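You operate a simulated robot arm through the tools that you are given. There is no shell and no other tool.

Carry out the task below with a simulated robot arm. There is one attempt and no reset: what you move stays moved.

Task
Wipe the paste off the bed with the orange sponge, then set the orange-strapped bundle there.
Fine: wring the soaked sponge over the orange-handled cup first; sponge back where it lay.

Only the result counts: the job must be done as asked and must still hold three seconds after the hand-in. Knocking over, shifting, dropping, spilling or breaking anything else fails it.

Robot
A 7-joint arm with a two-finger parallel gripper, fixed in place. Base frame: the origin is on the floor under the middle of its stand, x ahead of it, y to its left, z up; the work surface is at about z = 0.78. Lengths are in m, angles in degrees, forces in N, time in s.
With the tool pointing down near the work surface it reaches from about 0.44 to 0.92 m from the base axis. Its first joint turns from -143.0 to 143.0 degrees. Payload 3 kg.
The TCP is the grasp point between the finger pads, 0.03 m short of the fingertips. In the tool frame z runs along the fingers and y along their closing line. The gripper opens to 0.094 m. The fingers are 0.028 m wide and 0.01 m thick; the gripper's body (0.05 by 0.096 m) begins 0.055 m behind the TCP.
Orientation is told as [roll, pitch, yaw] about the base's x, y, z axes, in that order, counted from this pose: with the fingers straight down and closing along the base's y, the tool's x points along the base's -x, its y along +y and its z along -z.

Tools
- The arm moves only by the tool nudge_tool. Its argument "series" is a list of rows, each an object of numbers (a shift or turn left out is 0, a gripper value left out holds the last): "dx", "dy", "dz": the shift along the tool's x, y, z in m; "wx", "wy", "wz": the turn, a rotation vector about the tool's x, y, z in degrees; "grip": the finger opening in m, from 0 to 0.094. In form: [{"dx": .., "dy": .., "dz": .., "wx": .., "wy": .., "wz": .., "grip": ..}, ...]. A call has 1 to 20 rows; each row is the pose to reach, as a shift and turn from the pose commanded when the call began, along the tool's axes at that moment. A row lasts 0.2 s, in which the tool goes at most 0.05 m and 8.6 degrees; a call with a longer step from one row to the next is refused whole, and so is a gripper value outside its range. A pose out of reach is approached as far as the arm can. The call stops where the force on the tool passes 40 N (or 10 N more than at its start, if that is more) or the arm is blocked; 0.2 s more then pass. The fingers move at their own pace (about 0.072 m/s each) and stop on an object; they squeeze with about 36 N. The grip force told is the motor's: it shows also when the fingers shut on nothing. Time passes only in rows, and 0.2 s behind the last, so rows that repeat a pose let the fingers close. It gives the time, the measured TCP pose, the force on the tool (base axes), the opening and the grip force at its end, in the units of the frame above (readings bear some noise), with the torque about the TCP (base axes, N m) and any sound that the robot's microphone picked up.
- Cameras (640 x 400 px; columns grow to the right, rows downward): "scene" is fixed at [0.3887, 0.4928, 1.3867]; the picture's right is [-0.51, -0.86, 0.00], its down [-0.70, 0.42, -0.57] and it looks along [0.49, -0.29, -0.82] (base axes); focal length 214 px, centre (320, 200). "wrist" rides on the gripper at [0.076, 0.014, -0.102] in the tool frame; the picture's right is [-0.18, 0.98, 0.00], its down [-0.75, -0.14, -0.64] and it looks along [-0.63, -0.12, 0.77] (tool axes); focal length 243 px, centre (320, 200). There is no depth. A picture from a camera that has moved, and an enlarged one, comes with that camera's place and axes in the base frame and with its lens. The place of the scene camera against the robot may be out by one fixed shift of up to 0.018 m in any direction.
- grab_frame(camera): a new picture of that camera. No time passes.
- enlarge(camera, box): a new picture of the part [left, top, right, bottom] of that camera's present view, enlarged. No time passes.
- hand_in(): hands the job in; it is judged then, once.

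Nothing tells you positions but the pictures and the camera data. Unless the task says otherwise, let go and move clear before handing in.

The tools are called after "Call:" as name(argument=value, ...) on one line, values as JSON. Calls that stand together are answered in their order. nudge_tool: Moves the arm, as the interface text tells. Its arguments: {"type":"object","properties":{"series":{"type":"array","items":{"type":"object","properties":{"dx":{"type":"number"},"dy":{"type":"number"},"dz":{"type":"number"},"wx":{"type":"number"},"wy":{"type":"number"},"wz":{"type":"number"},"grip":{"type":"number"}}}}},"required":["series"]} The other tools are called the same way: grab_frame (camera) takes a picture; enlarge (camera, box) takes an enlarged picture of a part of a camera's view; hand_in () hands the job in.

At the start:

```text
clock: 0.0
ee_pos: [0.6133, 0.3239, 1.1647]
tool_rot: [-0.1, 0.0, 0.0]
force: [-0.5, 0.4, 0.5]
ft_torque: [0.0, -0.01, 0.04]
gripper_width: 0.0941
finger_force: 0.0
```

scene: 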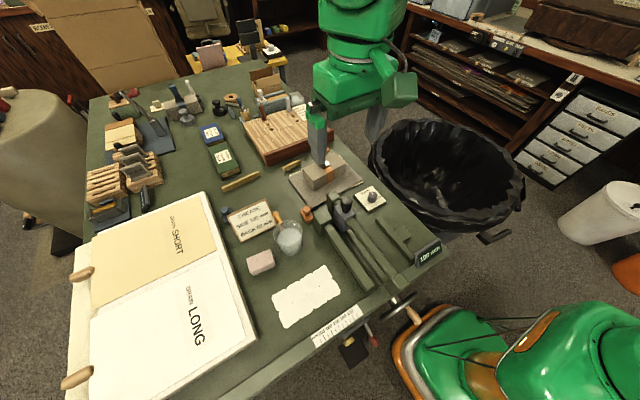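
wrist: 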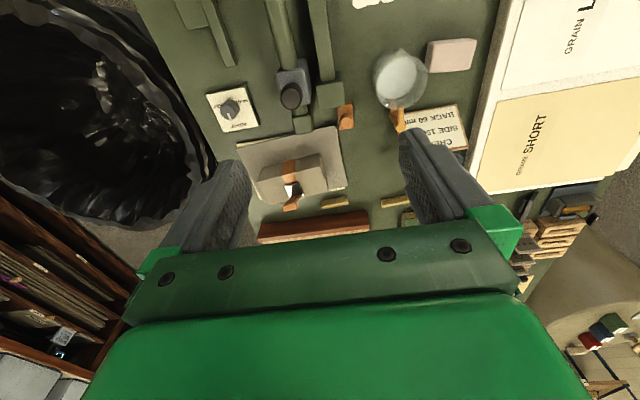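

I see a bench with a press/bed, a cup with an orange handle, a pinkish sponge, paper sheet, and an orange-strapped bundle. I'll enlarge several parts to identify things before moving.

Call:
enlarge(camera="scene", box=[220, 140, 420, 265])

Call:
enlarge(camera="scene", box=[200, 180, 460, 345])

Call:
enlarge(camera="scene", box=[80, 60, 280, 225])

Call:
enlarge(camera="wrist", box=[180, 0, 500, 240])

```text
3.20 times, centred on (320, 202) of scene
camera zoom: at [0.3887, 0.4928, 1.3867], right [-0.51, -0.86, 0.0], down [-0.7, 0.42, -0.57], along [0.49, -0.29, -0.82], focal length 686 px, centre (320, 192)
```

zoom: 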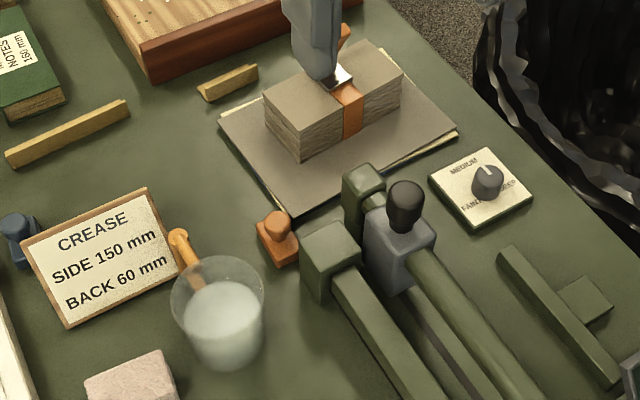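

```text
2.42 times, centred on (330, 262) of scene
camera zoom: at [0.3887, 0.4928, 1.3867], right [-0.51, -0.86, 0.0], down [-0.7, 0.42, -0.57], along [0.49, -0.29, -0.82], focal length 520 px, centre (296, 48)
```

zoom: 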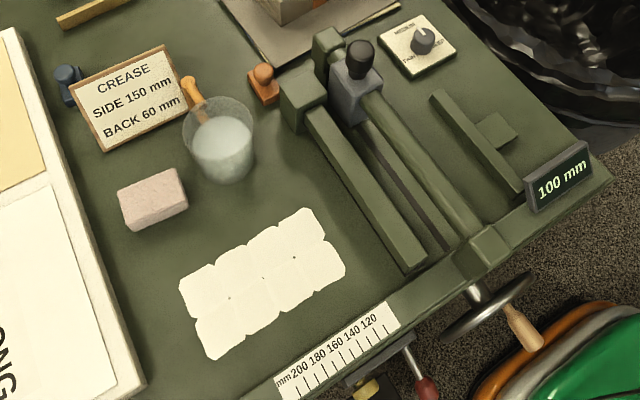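

```text
2.42 times, centred on (180, 142) of scene
camera zoom: at [0.3887, 0.4928, 1.3867], right [-0.51, -0.86, 0.0], down [-0.7, 0.42, -0.57], along [0.49, -0.29, -0.82], focal length 520 px, centre (659, 339)
```

zoom: 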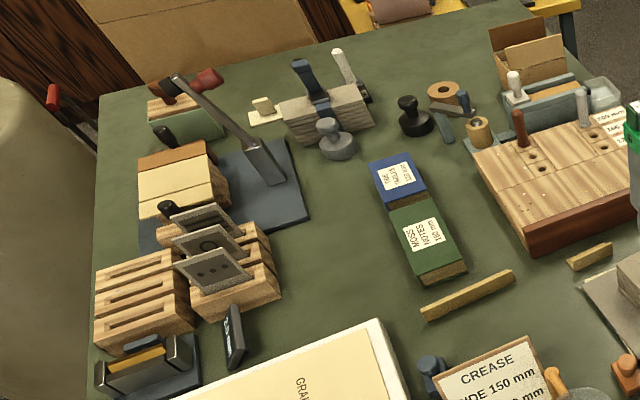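

```text
1.67 times, centred on (340, 120) of wrist
camera zoom: at [0.5374, 0.3393, 1.267], right [0.18, 0.98, 0.0], down [0.75, -0.14, 0.64], along [0.63, -0.12, -0.77], focal length 404 px, centre (287, 333)
```

zoom: 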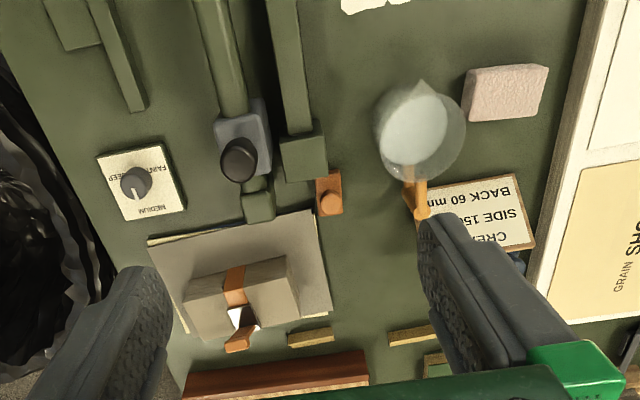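

I see a pinkish foam block next to an orange-handled glass cup, a white scalloped patch (likely the paste on the bed), and a grey bundle with an orange strap. I'll zoom in more closely to check these and look for look-alikes.

Call:
enlarge(camera="scene", box=[235, 235, 295, 285])

Call:
enlarge(camera="scene", box=[260, 255, 350, 335])

Call:
enlarge(camera="scene", box=[280, 135, 380, 225])

Call:
enlarge(camera="scene", box=[215, 190, 325, 265])

Call:
enlarge(camera="scene", box=[140, 60, 240, 140])

Call:
enlarge(camera="scene", box=[220, 60, 330, 150])

Call:
enlarge(camera="scene", box=[300, 180, 460, 370])

```text
8.00 times, centred on (265, 260) of scene
camera zoom: at [0.3887, 0.4928, 1.3867], right [-0.51, -0.86, 0.0], down [-0.7, 0.42, -0.57], along [0.49, -0.29, -0.82], focal length 1716 px, centre (760, -280)
```

zoom: 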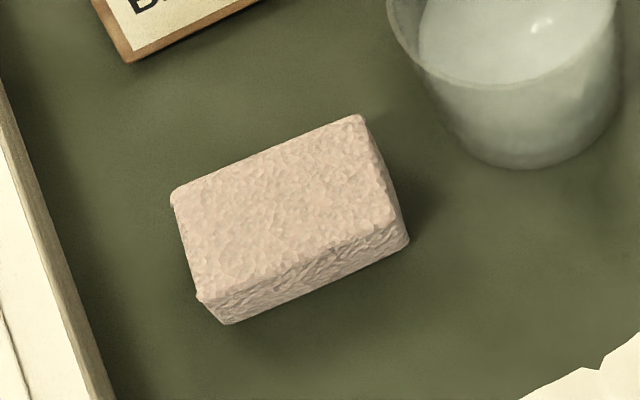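

```text
5.00 times, centred on (305, 295) of scene
camera zoom: at [0.3887, 0.4928, 1.3867], right [-0.51, -0.86, 0.0], down [-0.7, 0.42, -0.57], along [0.49, -0.29, -0.82], focal length 1072 px, centre (395, -275)
```

zoom: 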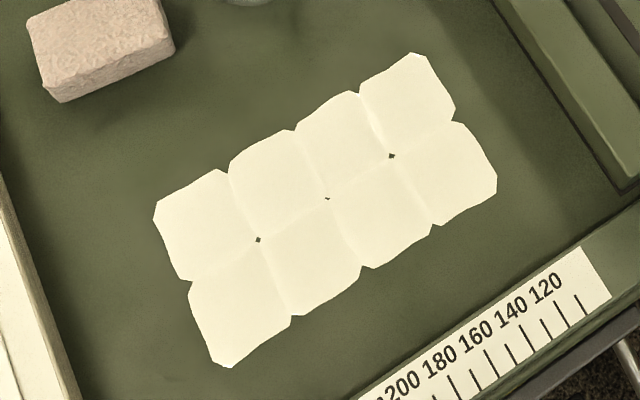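

```text
4.44 times, centred on (330, 180) of scene
camera zoom: at [0.3887, 0.4928, 1.3867], right [-0.51, -0.86, 0.0], down [-0.7, 0.42, -0.57], along [0.49, -0.29, -0.82], focal length 953 px, centre (276, 289)
```

zoom: 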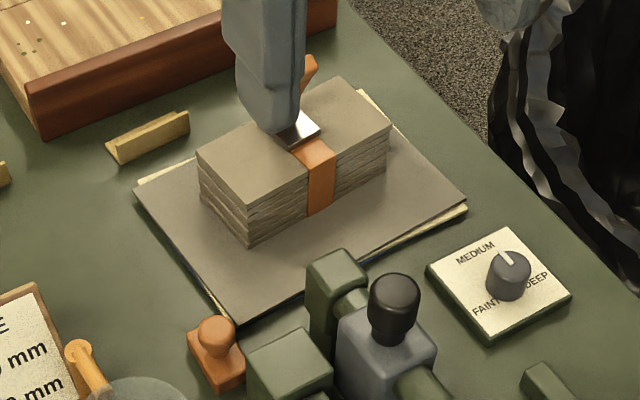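

```text
5.33 times, centred on (270, 228) of scene
camera zoom: at [0.3887, 0.4928, 1.3867], right [-0.51, -0.86, 0.0], down [-0.7, 0.42, -0.57], along [0.49, -0.29, -0.82], focal length 1144 px, centre (587, 53)
```

zoom: 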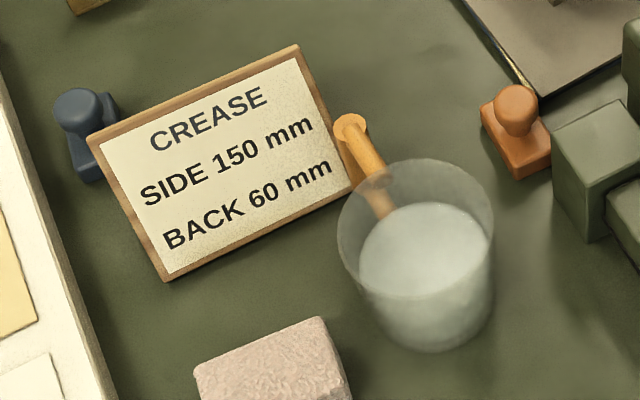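

```text
5.00 times, centred on (190, 100) of scene
camera zoom: at [0.3887, 0.4928, 1.3867], right [-0.51, -0.86, 0.0], down [-0.7, 0.42, -0.57], along [0.49, -0.29, -0.82], focal length 1072 px, centre (970, 700)
```

zoom: 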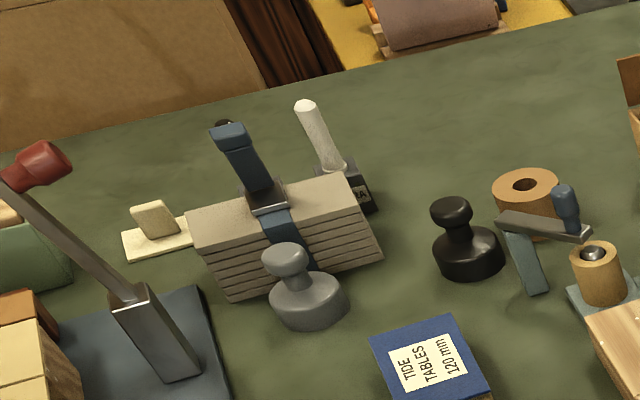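

```text
4.44 times, centred on (275, 105) of scene
camera zoom: at [0.3887, 0.4928, 1.3867], right [-0.51, -0.86, 0.0], down [-0.7, 0.42, -0.57], along [0.49, -0.29, -0.82], focal length 953 px, centre (520, 622)
```

zoom: 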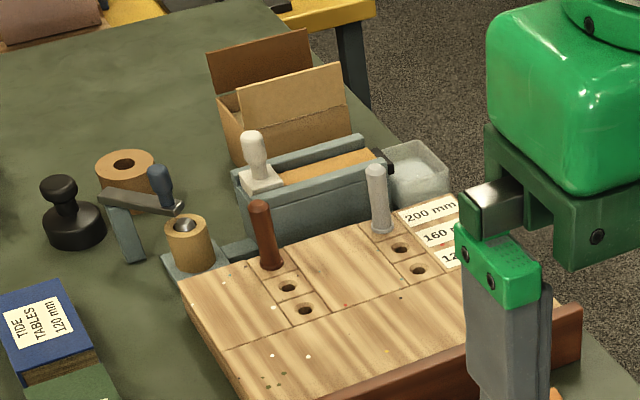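

```text
2.11 times, centred on (380, 275) of scene
camera zoom: at [0.3887, 0.4928, 1.3867], right [-0.51, -0.86, 0.0], down [-0.7, 0.42, -0.57], along [0.49, -0.29, -0.82], focal length 452 px, centre (194, 42)
```

zoom: 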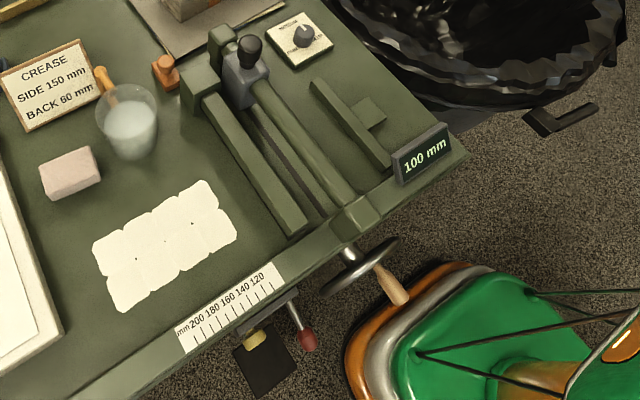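

The pinkish foam block beside the cup is the sponge, at about (0.649, 0.537). The white 2x4 blob patch on the bed at about (0.514, 0.470) is the paste, and the bundle with the orange strap is near (0.84, 0.21). First I'll turn the gripper so it closes along x and move above the sponge for a closer look.

Call:
nudge_tool(series=[{"dx": -0.003, "dy": 0.021, "dz": 0.013, "wz": -8.4}, {"dx": -0.006, "dy": 0.042, "dz": 0.026, "wz": -16.8}, {"dx": -0.009, "dy": 0.063, "dz": 0.039, "wz": -25.2}, {"dx": -0.012, "dy": 0.084, "dz": 0.052, "wz": -33.6}, {"dx": -0.015, "dy": 0.105, "dz": 0.065, "wz": -42}, {"dx": -0.018, "dy": 0.126, "dz": 0.078, "wz": -50.4}, {"dx": -0.021, "dy": 0.147, "dz": 0.091, "wz": -58.8}, {"dx": -0.024, "dy": 0.168, "dz": 0.104, "wz": -67.2}, {"dx": -0.03, "dy": 0.19, "dz": 0.117, "wz": -75.6}, {"dx": -0.036, "dy": 0.2136, "dz": 0.13, "wz": -84}])

Call:
grab_frame(camera="wrist")

Call:
grab_frame(camera="scene")

```text
clock: 2.2
ee_pos: [0.6496, 0.5392, 1.0349]
tool_rot: [0.0, 0.0, 84.2]
force: [-0.5, -0.5, 0.2]
ft_torque: [0.0, 0.02, -0.02]
gripper_width: 0.0939
finger_force: 0.1
```

```text
taken
camera wrist: at [0.6268, 0.465, 1.1372], right [-0.96, 0.28, 0.0], down [0.22, 0.74, 0.64], along [0.18, 0.62, -0.77], focal length 243 px, centre (320, 200)
```

wrist: 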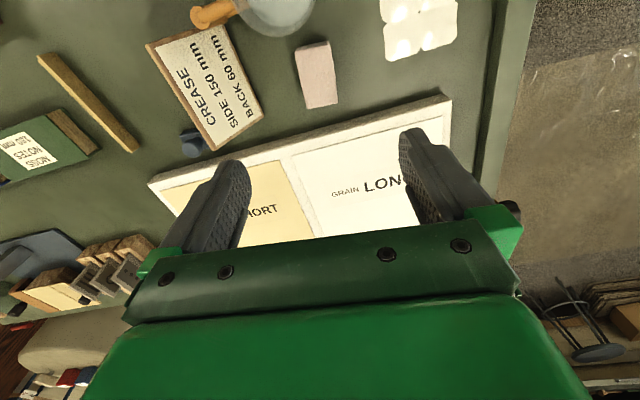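

```text
taken
```

scene: 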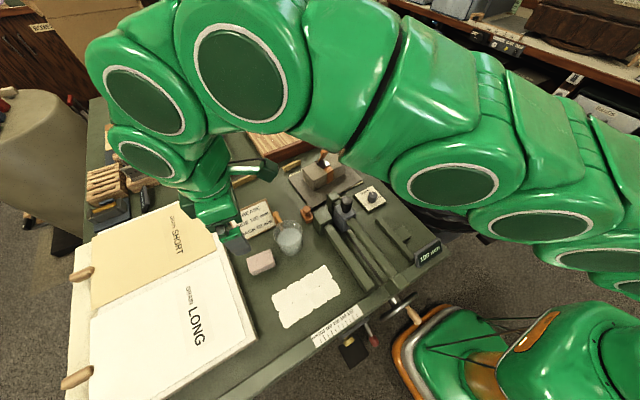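

The turn worked. The sponge, cup, paste and placard are all in view of the wrist camera, so I'll enlarge to get precise edges.

Call:
enlarge(camera="wrist", box=[180, 0, 480, 150])

Call:
enlarge(camera="wrist", box=[270, 20, 370, 120])

Call:
enlarge(camera="scene", box=[280, 140, 380, 220])

```text
2.13 times, centred on (330, 75) of wrist
camera zoom: at [0.6268, 0.465, 1.1372], right [-0.96, 0.28, 0.0], down [0.22, 0.74, 0.64], along [0.18, 0.62, -0.77], focal length 518 px, centre (299, 467)
```

zoom: 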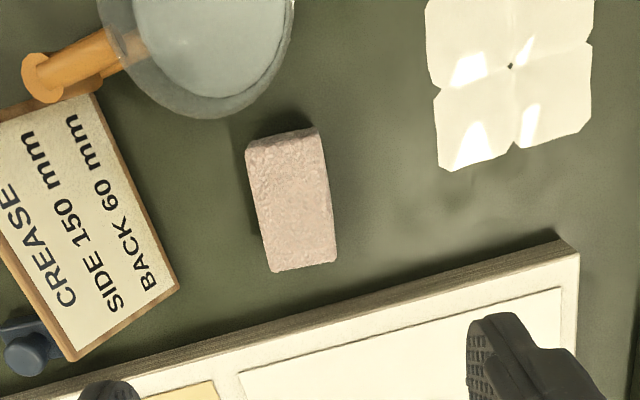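

```text
4.00 times, centred on (320, 70) of wrist
camera zoom: at [0.6268, 0.465, 1.1372], right [-0.96, 0.28, 0.0], down [0.22, 0.74, 0.64], along [0.18, 0.62, -0.77], focal length 970 px, centre (320, 720)
```

zoom: 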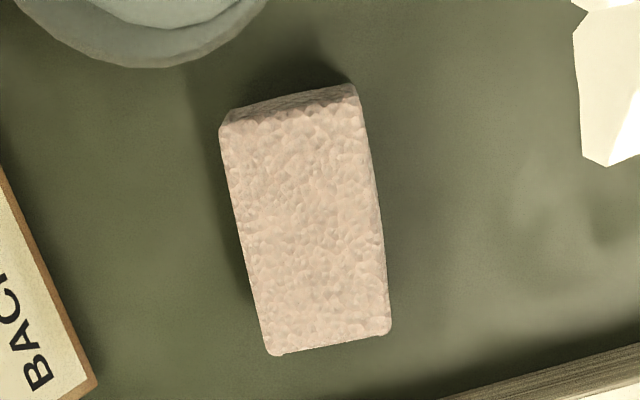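

```text
5.00 times, centred on (330, 180) of scene
camera zoom: at [0.3887, 0.4928, 1.3867], right [-0.51, -0.86, 0.0], down [-0.7, 0.42, -0.57], along [0.49, -0.29, -0.82], focal length 1072 px, centre (270, 300)
```

zoom: 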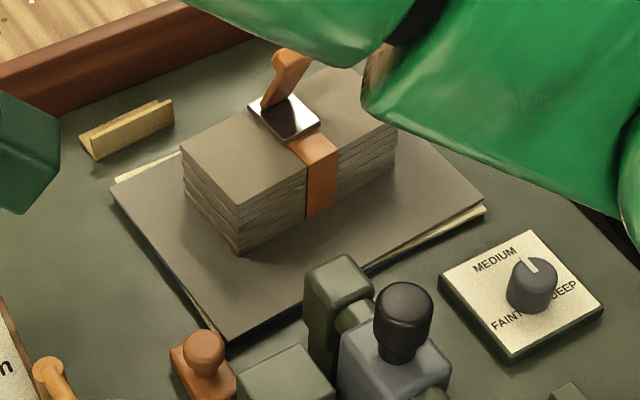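

The sponge is centred at about (0.651, 0.539), 41 mm across x and 67 mm along y, and the gripper is nearly over it. I'll lower to just above it with the fingers open, then check.

Call:
nudge_tool(series=[{"dz": 0.04}, {"dz": 0.08}, {"dz": 0.12}, {"dz": 0.15}, {"dz": 0.15}])

Call:
grab_frame(camera="wrist")

Call:
enlarge(camera="scene", box=[200, 180, 340, 300])

```text
clock: 3.4
ee_pos: [0.6501, 0.5386, 0.8841]
tool_rot: [0.0, 0.0, 83.9]
force: [-0.6, 0.0, 0.3]
ft_torque: [0.01, 0.0, 0.01]
gripper_width: 0.094
finger_force: 0.0
```

```text
taken
camera wrist: at [0.6282, 0.4649, 0.9856], right [-0.96, 0.29, 0.0], down [0.22, 0.74, 0.64], along [0.18, 0.61, -0.77], focal length 243 px, centre (320, 200)
```

wrist: 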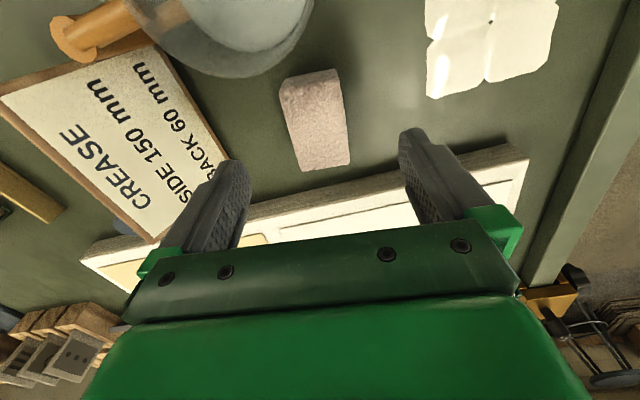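

```text
3.33 times, centred on (270, 240) of scene
camera zoom: at [0.3887, 0.4928, 1.3867], right [-0.51, -0.86, 0.0], down [-0.7, 0.42, -0.57], along [0.49, -0.29, -0.82], focal length 715 px, centre (487, 67)
```

zoom: 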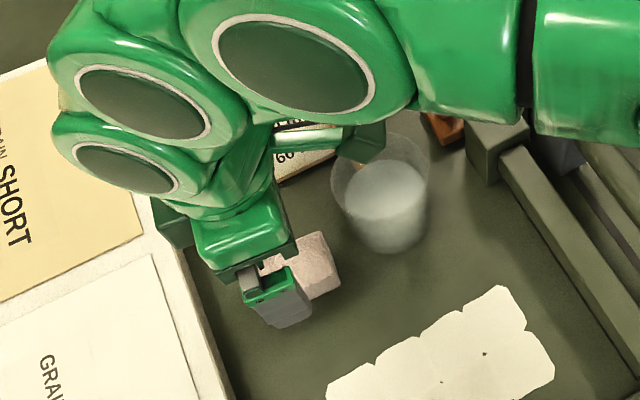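

The gripper straddles the sponge well. There is a camera bracket hanging toward the cup, so I'll check the cup's height before lowering any further.

Call:
enlarge(camera="wrist", box=[30, 0, 350, 180])

Call:
enlarge(camera="scene", box=[245, 200, 325, 265])

```text
2.00 times, centred on (190, 90) of wrist
camera zoom: at [0.6282, 0.4649, 0.9856], right [-0.96, 0.29, 0.0], down [0.22, 0.74, 0.64], along [0.18, 0.61, -0.77], focal length 485 px, centre (580, 420)
```

zoom: 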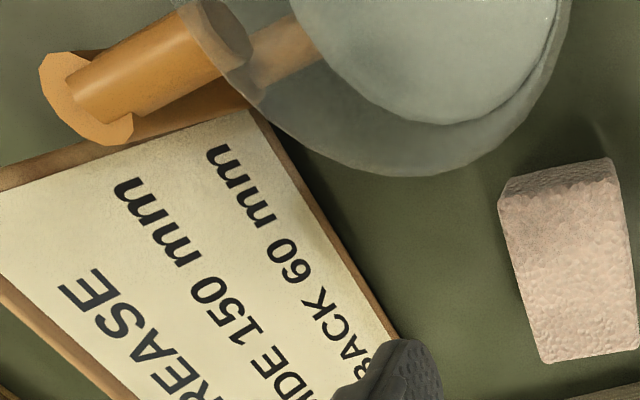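

```text
6.15 times, centred on (285, 232) of scene
camera zoom: at [0.3887, 0.4928, 1.3867], right [-0.51, -0.86, 0.0], down [-0.7, 0.42, -0.57], along [0.49, -0.29, -0.82], focal length 1320 px, centre (535, 0)
```

zoom: 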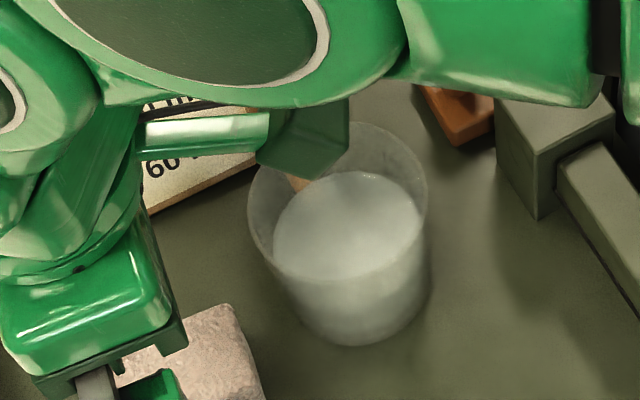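

The cup rim is at roughly z = 0.86 with radius 0.04, centred near (0.661, 0.443), so the camera box will still clear it with the tool at 0.82. I'll lower around the sponge and close the fingers gently to about its width, so it isn't squeezed here.

Call:
nudge_tool(series=[{"dz": 0.03, "grip": 0.094}, {"dz": 0.05}, {"dz": 0.062}, {"dz": 0.0635}, {"dz": 0.0635}])

Call:
grab_frame(camera="wrist")

Call:
enlarge(camera="scene", box=[220, 190, 340, 290])

```text
clock: 4.6
ee_pos: [0.6503, 0.5376, 0.8201]
tool_rot: [0.0, 0.0, 83.9]
force: [-0.6, -0.9, 0.2]
ft_torque: [0.01, -0.04, -0.03]
gripper_width: 0.0939
finger_force: 0.0
```

```text
taken
camera wrist: at [0.6284, 0.4643, 0.9235], right [-0.96, 0.29, 0.0], down [0.22, 0.73, 0.64], along [0.18, 0.62, -0.77], focal length 243 px, centre (320, 200)
```

wrist: 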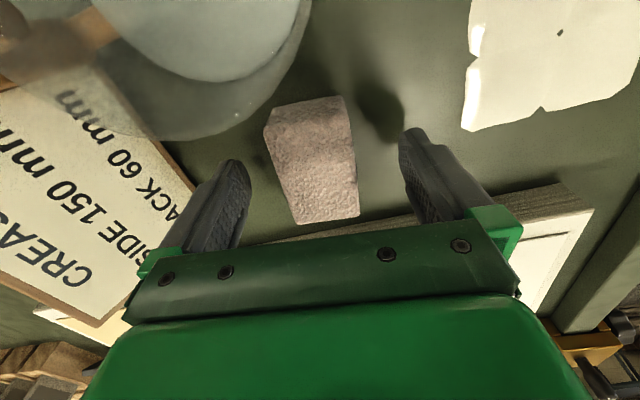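

```text
4.00 times, centred on (280, 240) of scene
camera zoom: at [0.3887, 0.4928, 1.3867], right [-0.51, -0.86, 0.0], down [-0.7, 0.42, -0.57], along [0.49, -0.29, -0.82], focal length 858 px, centre (480, 40)
```

zoom: 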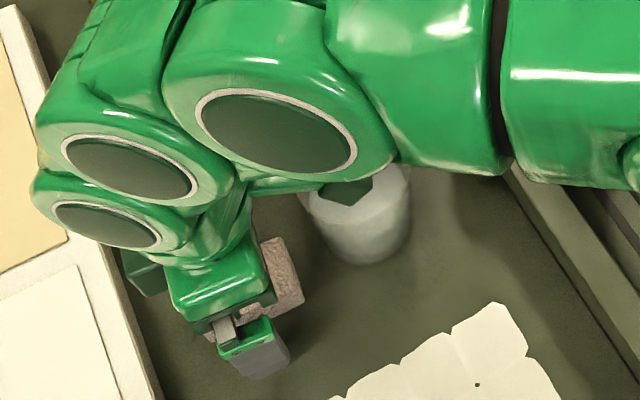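

The fingers straddle the sponge. I'll close gently in small steps and watch the grip force.

Call:
nudge_tool(series=[{"grip": 0.05}, {"grip": 0.042}, {"grip": 0.04}, {"grip": 0.039}])

```text
clock: 5.6
ee_pos: [0.6508, 0.5378, 0.8216]
tool_rot: [0.0, 0.0, 84.0]
force: [0.1, 0.2, 1.9]
ft_torque: [-0.01, -0.01, -0.02]
gripper_width: 0.0436
finger_force: 36.4
```

Call:
nudge_tool(series=[{"grip": 0.0432}, {"grip": 0.0432}])

Call:
grab_frame(camera="wrist")

Call:
enlarge(camera="wrist", box=[230, 70, 430, 230])

```text
clock: 6.2
ee_pos: [0.6501, 0.5378, 0.8215]
tool_rot: [0.0, -0.1, 84.0]
force: [0.9, -0.3, 1.1]
ft_torque: [-0.02, 0.0, 0.04]
gripper_width: 0.0443
finger_force: 12.4
```

```text
taken
camera wrist: at [0.6284, 0.4643, 0.9236], right [-0.96, 0.29, 0.0], down [0.22, 0.73, 0.64], along [0.18, 0.61, -0.77], focal length 243 px, centre (320, 200)
```

wrist: 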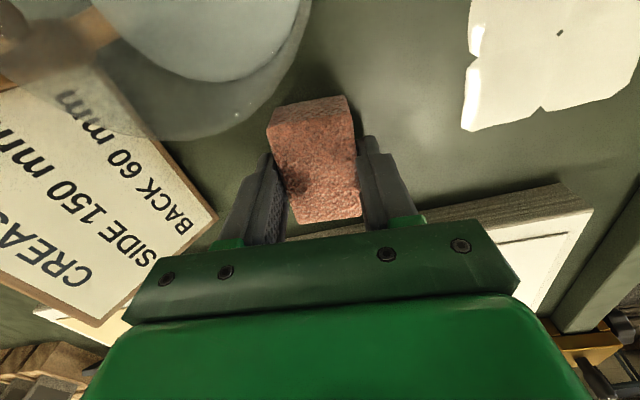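

```text
2.50 times, centred on (330, 150) of wrist
camera zoom: at [0.6284, 0.4643, 0.9236], right [-0.96, 0.29, 0.0], down [0.22, 0.73, 0.64], along [0.18, 0.61, -0.77], focal length 606 px, centre (295, 325)
```

zoom: 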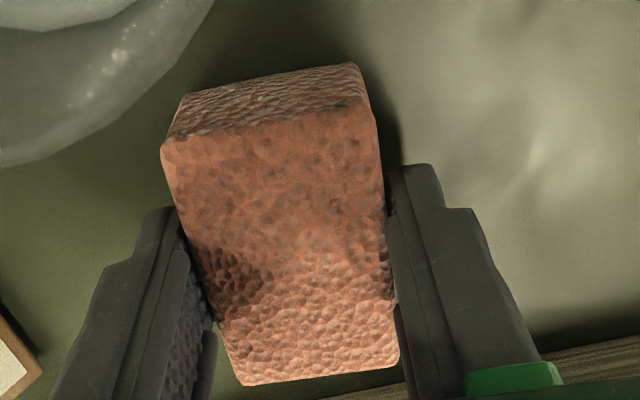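

The sponge looks distinctly more orange now that it's held. I'll check the scene for any drips or changes.

Call:
enlarge(camera="scene", box=[220, 190, 340, 290])

Call:
grab_frame(camera="scene")

Call:
enlarge(camera="wrist", box=[0, 0, 640, 240])

```text
4.00 times, centred on (280, 240) of scene
camera zoom: at [0.3887, 0.4928, 1.3867], right [-0.51, -0.86, 0.0], down [-0.7, 0.42, -0.57], along [0.49, -0.29, -0.82], focal length 858 px, centre (480, 40)
```

zoom: 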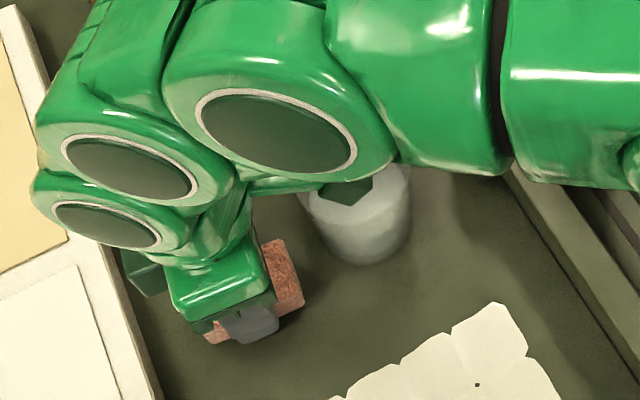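

```text
taken
```

scene: 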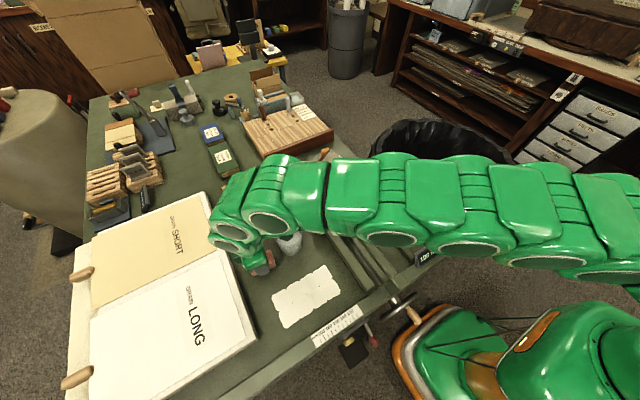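

```text
1.00 times, centred on (320, 120) of wrist (not enlarged: the box is as wide or as high as the picture)
camera zoom: at [0.6284, 0.4643, 0.9236], right [-0.96, 0.29, 0.0], down [0.22, 0.73, 0.64], along [0.18, 0.61, -0.77], focal length 243 px, centre (320, 280)
```

zoom: 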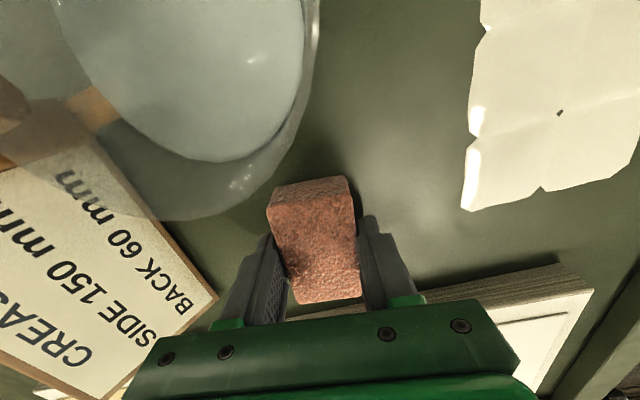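

The sponge is held at about 12 N and nothing is disturbed. I'll lift it straight up well above the cup rim and check the view.

Call:
nudge_tool(series=[{"dz": -0.005}, {"dz": -0.02}, {"dz": -0.05}, {"dz": -0.09}, {"dz": -0.13}, {"dz": -0.16}])

Call:
grab_frame(camera="wrist")

Call:
enlarge(camera="scene", box=[200, 180, 360, 300])

```text
clock: 7.6
ee_pos: [0.6484, 0.5375, 0.9804]
tool_rot: [-0.1, 0.0, 84.0]
force: [0.7, -0.9, 0.8]
ft_torque: [0.04, 0.0, 0.0]
gripper_width: 0.0444
finger_force: 12.0
```

```text
taken
camera wrist: at [0.627, 0.4646, 1.0829], right [-0.96, 0.29, 0.0], down [0.22, 0.74, 0.64], along [0.18, 0.61, -0.77], focal length 243 px, centre (320, 200)
```

wrist: 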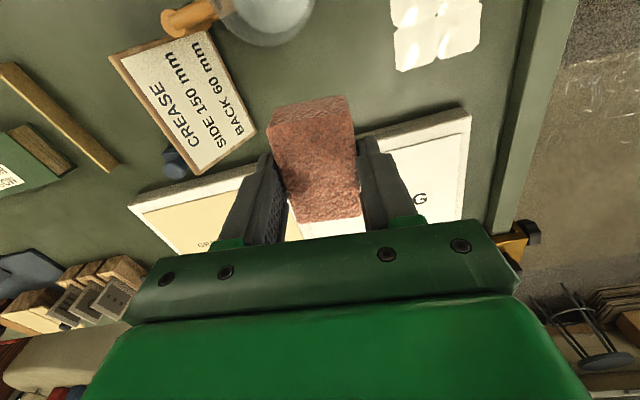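

```text
3.33 times, centred on (280, 240) of scene
camera zoom: at [0.3887, 0.4928, 1.3867], right [-0.51, -0.86, 0.0], down [-0.7, 0.42, -0.57], along [0.49, -0.29, -0.82], focal length 715 px, centre (453, 67)
```

zoom: 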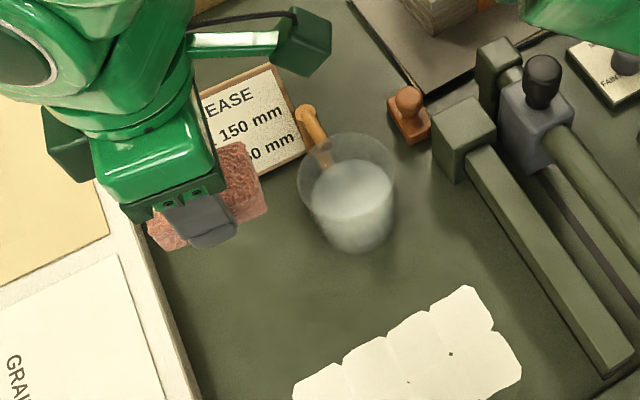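

The sponge is held clear, with no puddle underneath. I'll move over the cup centre, about (0.660, 0.4435), and lower to just above its rim.

Call:
nudge_tool(series=[{"dx": 0.031, "dy": -0.0065}, {"dx": 0.062, "dy": -0.013}, {"dx": 0.0927, "dy": -0.0195}, {"dx": 0.0927, "dy": -0.0195}, {"dx": 0.0927, "dy": -0.0195, "dz": 0.02}, {"dx": 0.0927, "dy": -0.0195, "dz": 0.045}, {"dx": 0.0927, "dy": -0.0195, "dz": 0.045}])

Call:
grab_frame(camera="wrist")

Call:
enlarge(camera="scene", box=[220, 180, 360, 285])

```text
clock: 9.2
ee_pos: [0.6601, 0.445, 0.937]
tool_rot: [0.0, 0.0, 83.9]
force: [-0.3, -0.3, -0.3]
ft_torque: [-0.02, -0.01, -0.01]
gripper_width: 0.0444
finger_force: 12.3
```

```text
taken
camera wrist: at [0.6375, 0.3712, 1.0391], right [-0.96, 0.29, 0.0], down [0.22, 0.73, 0.64], along [0.18, 0.62, -0.77], focal length 243 px, centre (320, 200)
```

wrist: 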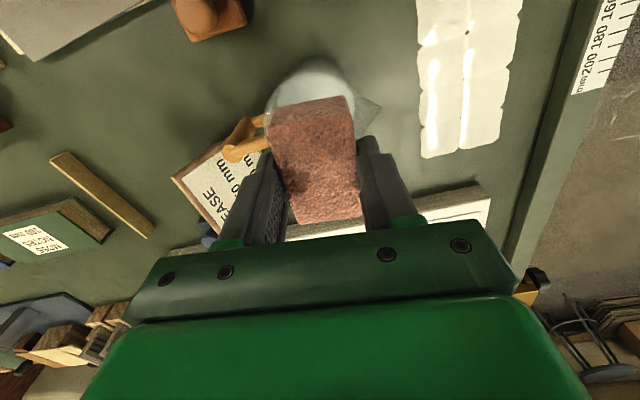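

```text
3.81 times, centred on (290, 232) of scene
camera zoom: at [0.3887, 0.4928, 1.3867], right [-0.51, -0.86, 0.0], down [-0.7, 0.42, -0.57], along [0.49, -0.29, -0.82], focal length 817 px, centre (434, 76)
```

zoom: 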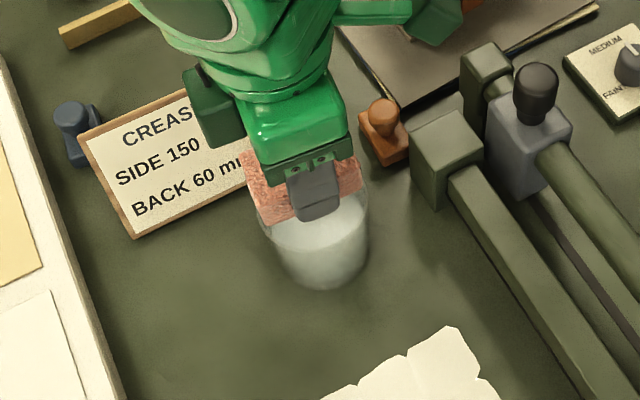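

Call:
enlarge(camera="wrist", box=[220, 30, 420, 180])

```text
2.67 times, centred on (320, 105) of wrist
camera zoom: at [0.6375, 0.3712, 1.0391], right [-0.96, 0.29, 0.0], down [0.22, 0.73, 0.64], along [0.18, 0.62, -0.77], focal length 647 px, centre (320, 453)
```

zoom: 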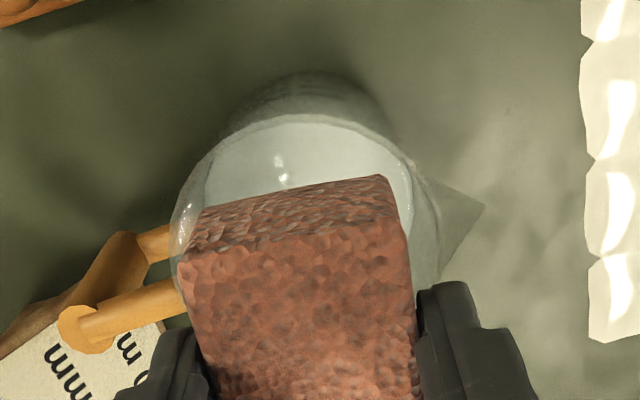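

The sponge sits inside the rim's outline, over the cup's centre. Now I'll wring it with a full squeeze and hold for about two seconds.

Call:
nudge_tool(series=[{"grip": 0.03}, {"grip": 0.0}, {"grip": 0.0}, {"grip": 0.0}, {"grip": 0.0}, {"grip": 0.0}, {"grip": 0.0}, {"grip": 0.0}, {"grip": 0.0}, {"grip": 0.0}])

Call:
enlarge(camera="wrist", box=[220, 30, 420, 180])

Call:
enlarge(camera="scene", box=[220, 180, 360, 285])

```text
clock: 11.4
ee_pos: [0.6603, 0.4449, 0.9373]
tool_rot: [0.0, 0.0, 84.0]
force: [0.8, -1.2, -0.3]
ft_torque: [0.01, 0.0, 0.01]
gripper_width: 0.0438
finger_force: 36.1
```

```text
2.67 times, centred on (320, 105) of wrist
camera zoom: at [0.6374, 0.3712, 1.039], right [-0.96, 0.29, 0.0], down [0.22, 0.73, 0.64], along [0.18, 0.61, -0.77], focal length 647 px, centre (320, 453)
```

zoom: 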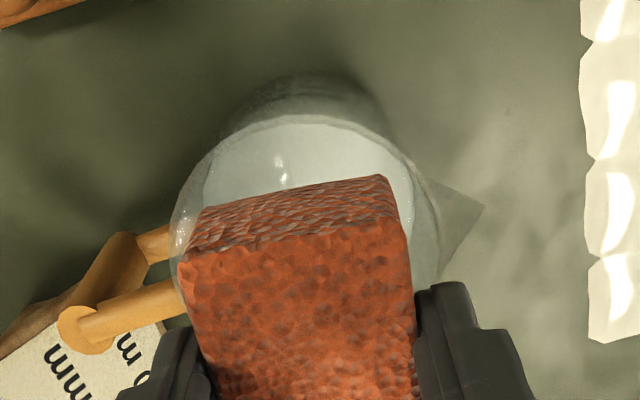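

```text
3.81 times, centred on (290, 232) of scene
camera zoom: at [0.3887, 0.4928, 1.3867], right [-0.51, -0.86, 0.0], down [-0.7, 0.42, -0.57], along [0.49, -0.29, -0.82], focal length 817 px, centre (434, 76)
```

zoom: 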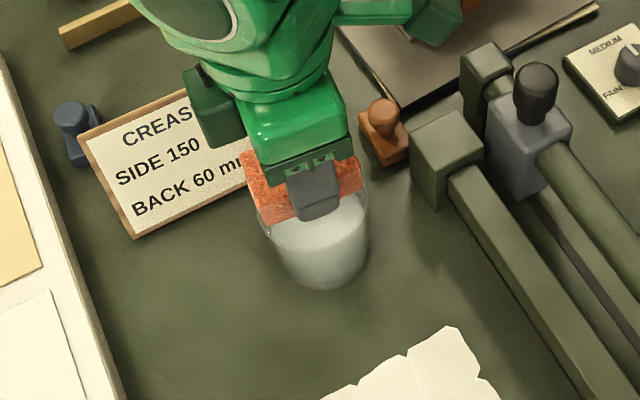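

The sponge is turning a more vivid orange as it is squeezed, so wringing is taking effect. I'll keep squeezing until the colour stops changing.

Call:
nudge_tool(series=[{"grip": 0.0}, {"grip": 0.0}, {"grip": 0.0}, {"grip": 0.0}, {"grip": 0.0}, {"grip": 0.0}, {"grip": 0.0}, {"grip": 0.0}, {"grip": 0.0}, {"grip": 0.0}, {"grip": 0.0}, {"grip": 0.0}, {"grip": 0.0}, {"grip": 0.0}, {"grip": 0.0}])

Call:
enlarge(camera="wrist", box=[220, 30, 420, 180])

Call:
enlarge(camera="scene", box=[220, 180, 360, 285])

```text
clock: 14.6
ee_pos: [0.6596, 0.4448, 0.9369]
tool_rot: [0.0, 0.1, 84.0]
force: [-1.2, 0.6, 0.1]
ft_torque: [-0.07, 0.05, 0.03]
gripper_width: 0.0436
finger_force: 36.5
```

```text
2.67 times, centred on (320, 105) of wrist
camera zoom: at [0.6374, 0.3712, 1.039], right [-0.96, 0.29, 0.0], down [0.22, 0.73, 0.64], along [0.18, 0.61, -0.77], focal length 647 px, centre (320, 453)
```

zoom: 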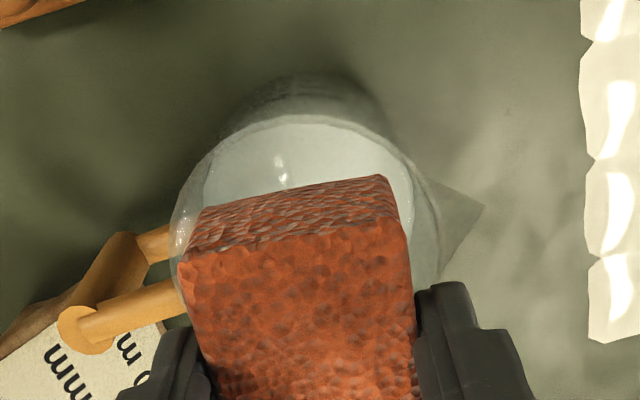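

```text
3.81 times, centred on (290, 232) of scene
camera zoom: at [0.3887, 0.4928, 1.3867], right [-0.51, -0.86, 0.0], down [-0.7, 0.42, -0.57], along [0.49, -0.29, -0.82], focal length 817 px, centre (434, 76)
```

zoom: 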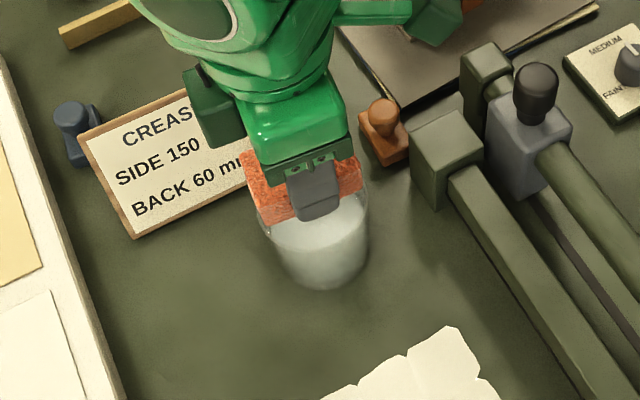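

The colour has stabilised. I'll relax the grip slightly over the cup to see whether the colour is a lasting change or only follows the squeeze.

Call:
nudge_tool(series=[{"grip": 0.0432}, {"grip": 0.0432}, {"grip": 0.0432}])

Call:
enlarge(camera="wrist", box=[220, 30, 420, 180])

Call:
enlarge(camera="scene", box=[225, 220, 295, 290])

```text
clock: 15.4
ee_pos: [0.6598, 0.4444, 0.9372]
tool_rot: [0.0, 0.0, 83.9]
force: [-0.4, 0.4, 0.7]
ft_torque: [-0.03, -0.01, 0.01]
gripper_width: 0.0443
finger_force: 1.0
```

```text
2.67 times, centred on (320, 105) of wrist
camera zoom: at [0.6374, 0.3712, 1.0391], right [-0.96, 0.29, 0.0], down [0.22, 0.73, 0.64], along [0.18, 0.61, -0.77], focal length 647 px, centre (320, 453)
```

zoom: 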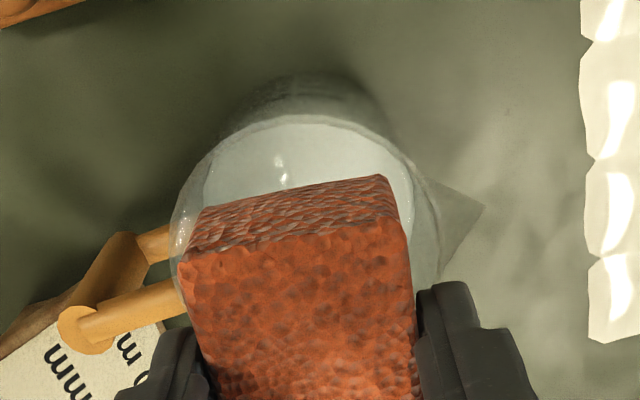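

```text
5.71 times, centred on (260, 255) of scene
camera zoom: at [0.3887, 0.4928, 1.3867], right [-0.51, -0.86, 0.0], down [-0.7, 0.42, -0.57], along [0.49, -0.29, -0.82], focal length 1226 px, centre (663, -114)
```

zoom: 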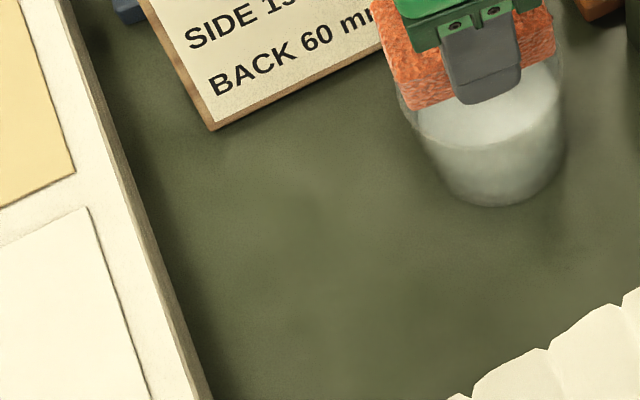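

The colour is a lasting change, so the sponge is wrung out. The hold is now very light, so I'll squeeze again over the cup and keep the firm grip for wiping.

Call:
nudge_tool(series=[{"grip": 0.0}, {"grip": 0.0}, {"grip": 0.0}, {"grip": 0.0}, {"grip": 0.0}, {"grip": 0.0}, {"grip": 0.0}, {"grip": 0.0}, {"grip": 0.0}, {"grip": 0.0}])

Call:
enlarge(camera="wrist", box=[220, 30, 420, 180])

```text
clock: 17.6
ee_pos: [0.6588, 0.4436, 0.9368]
tool_rot: [0.0, 0.0, 84.1]
force: [-0.6, 0.3, -1.0]
ft_torque: [-0.05, -0.02, 0.0]
gripper_width: 0.0436
finger_force: 36.2
```

```text
2.67 times, centred on (320, 105) of wrist
camera zoom: at [0.6374, 0.3712, 1.0391], right [-0.96, 0.29, 0.0], down [0.22, 0.73, 0.64], along [0.18, 0.61, -0.77], focal length 647 px, centre (320, 453)
```

zoom: 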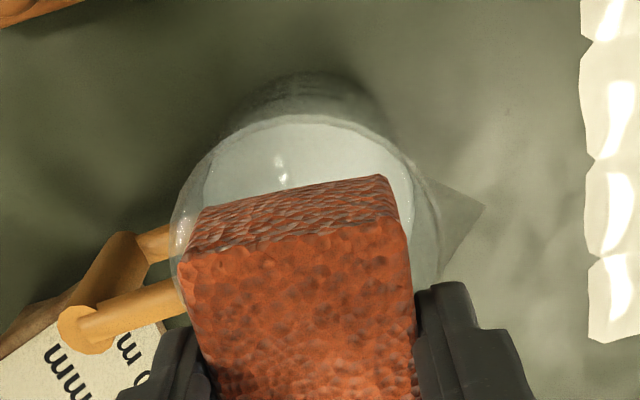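

The wring is done and the sponge is held firmly. I'll carry it at height to the far-left corner of the paste, at about (0.5445, 0.545), squaring the sponge to yaw 90 on the way.

Call:
nudge_tool(series=[{"dz": -0.03}, {"dx": -0.022, "dy": 0.031, "dz": -0.03, "wz": -2}, {"dx": -0.045, "dy": 0.062, "dz": -0.03, "wz": -4}, {"dx": -0.067, "dy": 0.0935, "dz": -0.03, "wz": -6}, {"dx": -0.0892, "dy": 0.1245, "dz": -0.03, "wz": -6}, {"dx": -0.0892, "dy": 0.1245, "dz": 0.01, "wz": -6}, {"dx": -0.0892, "dy": 0.1245, "dz": 0.05, "wz": -6}, {"dx": -0.0892, "dy": 0.1245, "dz": 0.08, "wz": -6}, {"dx": -0.0892, "dy": 0.1245, "dz": 0.08, "wz": -6}])

Call:
grab_frame(camera="wrist")

Call:
grab_frame(camera="scene")

```text
clock: 19.6
ee_pos: [0.5451, 0.5456, 0.8547]
tool_rot: [0.0, 0.0, 90.0]
force: [0.0, 0.5, 0.0]
ft_torque: [0.01, 0.02, 0.03]
gripper_width: 0.0435
finger_force: 36.0
```

```text
taken
camera wrist: at [0.5312, 0.4704, 0.9567], right [-0.98, 0.18, 0.0], down [0.14, 0.75, 0.64], along [0.12, 0.63, -0.77], focal length 243 px, centre (320, 200)
```

wrist: 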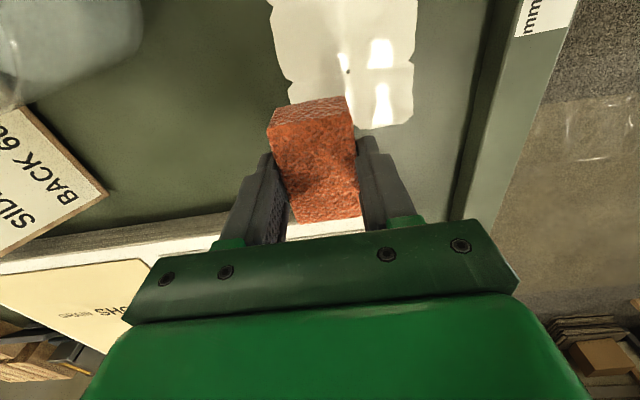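

```text
taken
```

scene: 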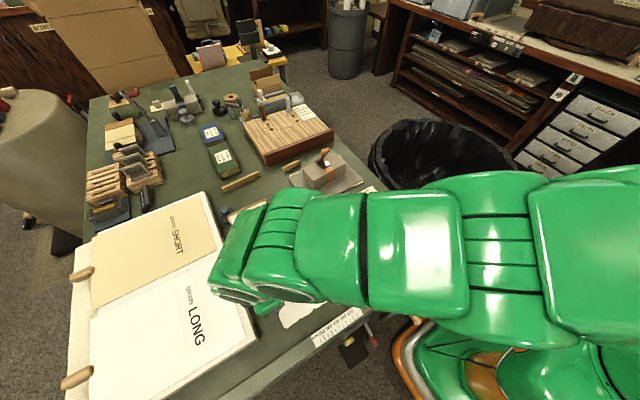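

The paste spans x 0.476–0.560 and y 0.391–0.553. I'm above its left-far corner, so I'll lower until the sponge touches, watching the force.

Call:
nudge_tool(series=[{"dz": 0.02}, {"dz": 0.03}, {"dz": 0.034}, {"dz": 0.036}, {"dz": 0.0365}])

Call:
grab_frame(camera="wrist")

```text
clock: 20.8
ee_pos: [0.5465, 0.5459, 0.8213]
tool_rot: [-0.1, -0.1, 90.0]
force: [-1.5, -0.7, 29.6]
ft_torque: [-0.18, 0.12, -0.02]
gripper_width: 0.0437
finger_force: 35.9
```

```text
taken
camera wrist: at [0.5306, 0.4701, 0.923], right [-0.98, 0.18, 0.0], down [0.14, 0.75, 0.64], along [0.12, 0.63, -0.77], focal length 243 px, centre (320, 200)
```

wrist: 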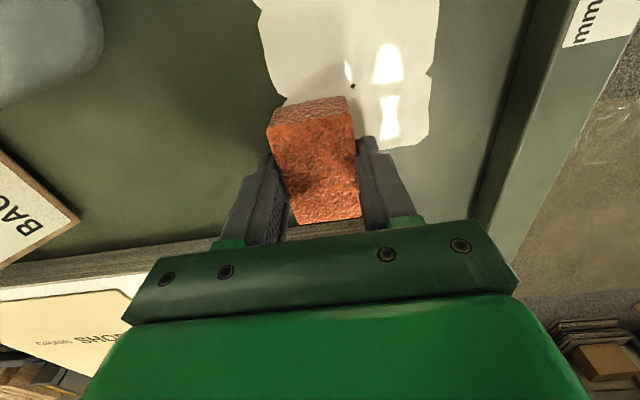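

Contact reads about 30 N. I'll ease off by 1 mm and make the first slow stroke toward -y along x ≈ 0.5445.

Call:
nudge_tool(series=[{"dz": -0.001}, {"dx": 0.0, "dz": -0.001}, {"dx": 0.015, "dz": -0.001}, {"dx": 0.03, "dz": -0.001}, {"dx": 0.045, "dz": -0.001}, {"dx": 0.06, "dz": -0.001}, {"dx": 0.075, "dz": -0.001}, {"dx": 0.09, "dz": -0.001}, {"dx": 0.105, "dz": -0.001}, {"dx": 0.12, "dz": -0.001}, {"dx": 0.135, "dz": -0.001}, {"dx": 0.145, "dz": -0.001}])

Call:
grab_frame(camera="wrist")

Call:
grab_frame(camera="scene")

```text
clock: 23.4
ee_pos: [0.5441, 0.3991, 0.8215]
tool_rot: [0.1, 0.0, 90.0]
force: [1.0, 0.5, 0.3]
ft_torque: [0.0, 0.03, -0.01]
gripper_width: 0.0437
finger_force: 35.7
```

```text
taken
camera wrist: at [0.5304, 0.3244, 0.9234], right [-0.98, 0.18, 0.0], down [0.14, 0.75, 0.64], along [0.12, 0.63, -0.77], focal length 243 px, centre (320, 200)
```

wrist: 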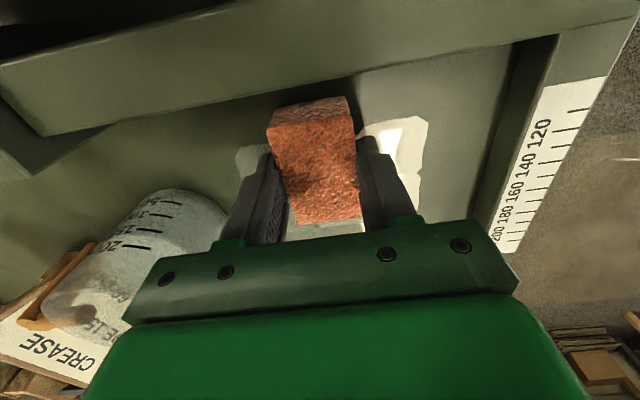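

```text
taken
```

scene: 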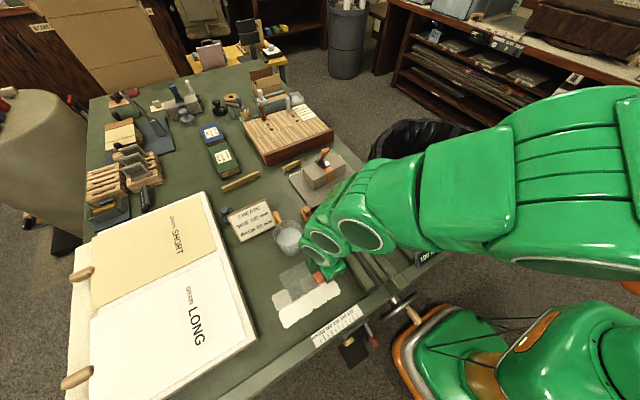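

Call:
enlarge(camera="scene", box=[260, 240, 360, 335])

Call:
enlarge(camera="wrist", box=[200, 60, 460, 240])

```text
4.21 times, centred on (310, 288) of scene
camera zoom: at [0.3887, 0.4928, 1.3867], right [-0.51, -0.86, 0.0], down [-0.7, 0.42, -0.57], along [0.49, -0.29, -0.82], focal length 903 px, centre (362, -168)
```

zoom: 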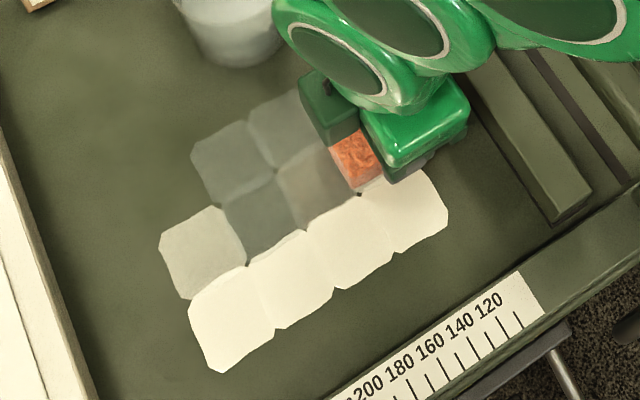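

```text
2.22 times, centred on (330, 150) of wrist
camera zoom: at [0.5304, 0.3244, 0.9234], right [-0.98, 0.18, 0.0], down [0.14, 0.75, 0.64], along [0.12, 0.63, -0.77], focal length 539 px, centre (298, 311)
```

zoom: 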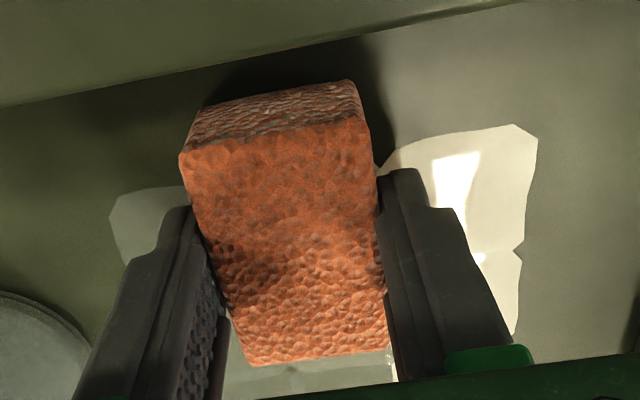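

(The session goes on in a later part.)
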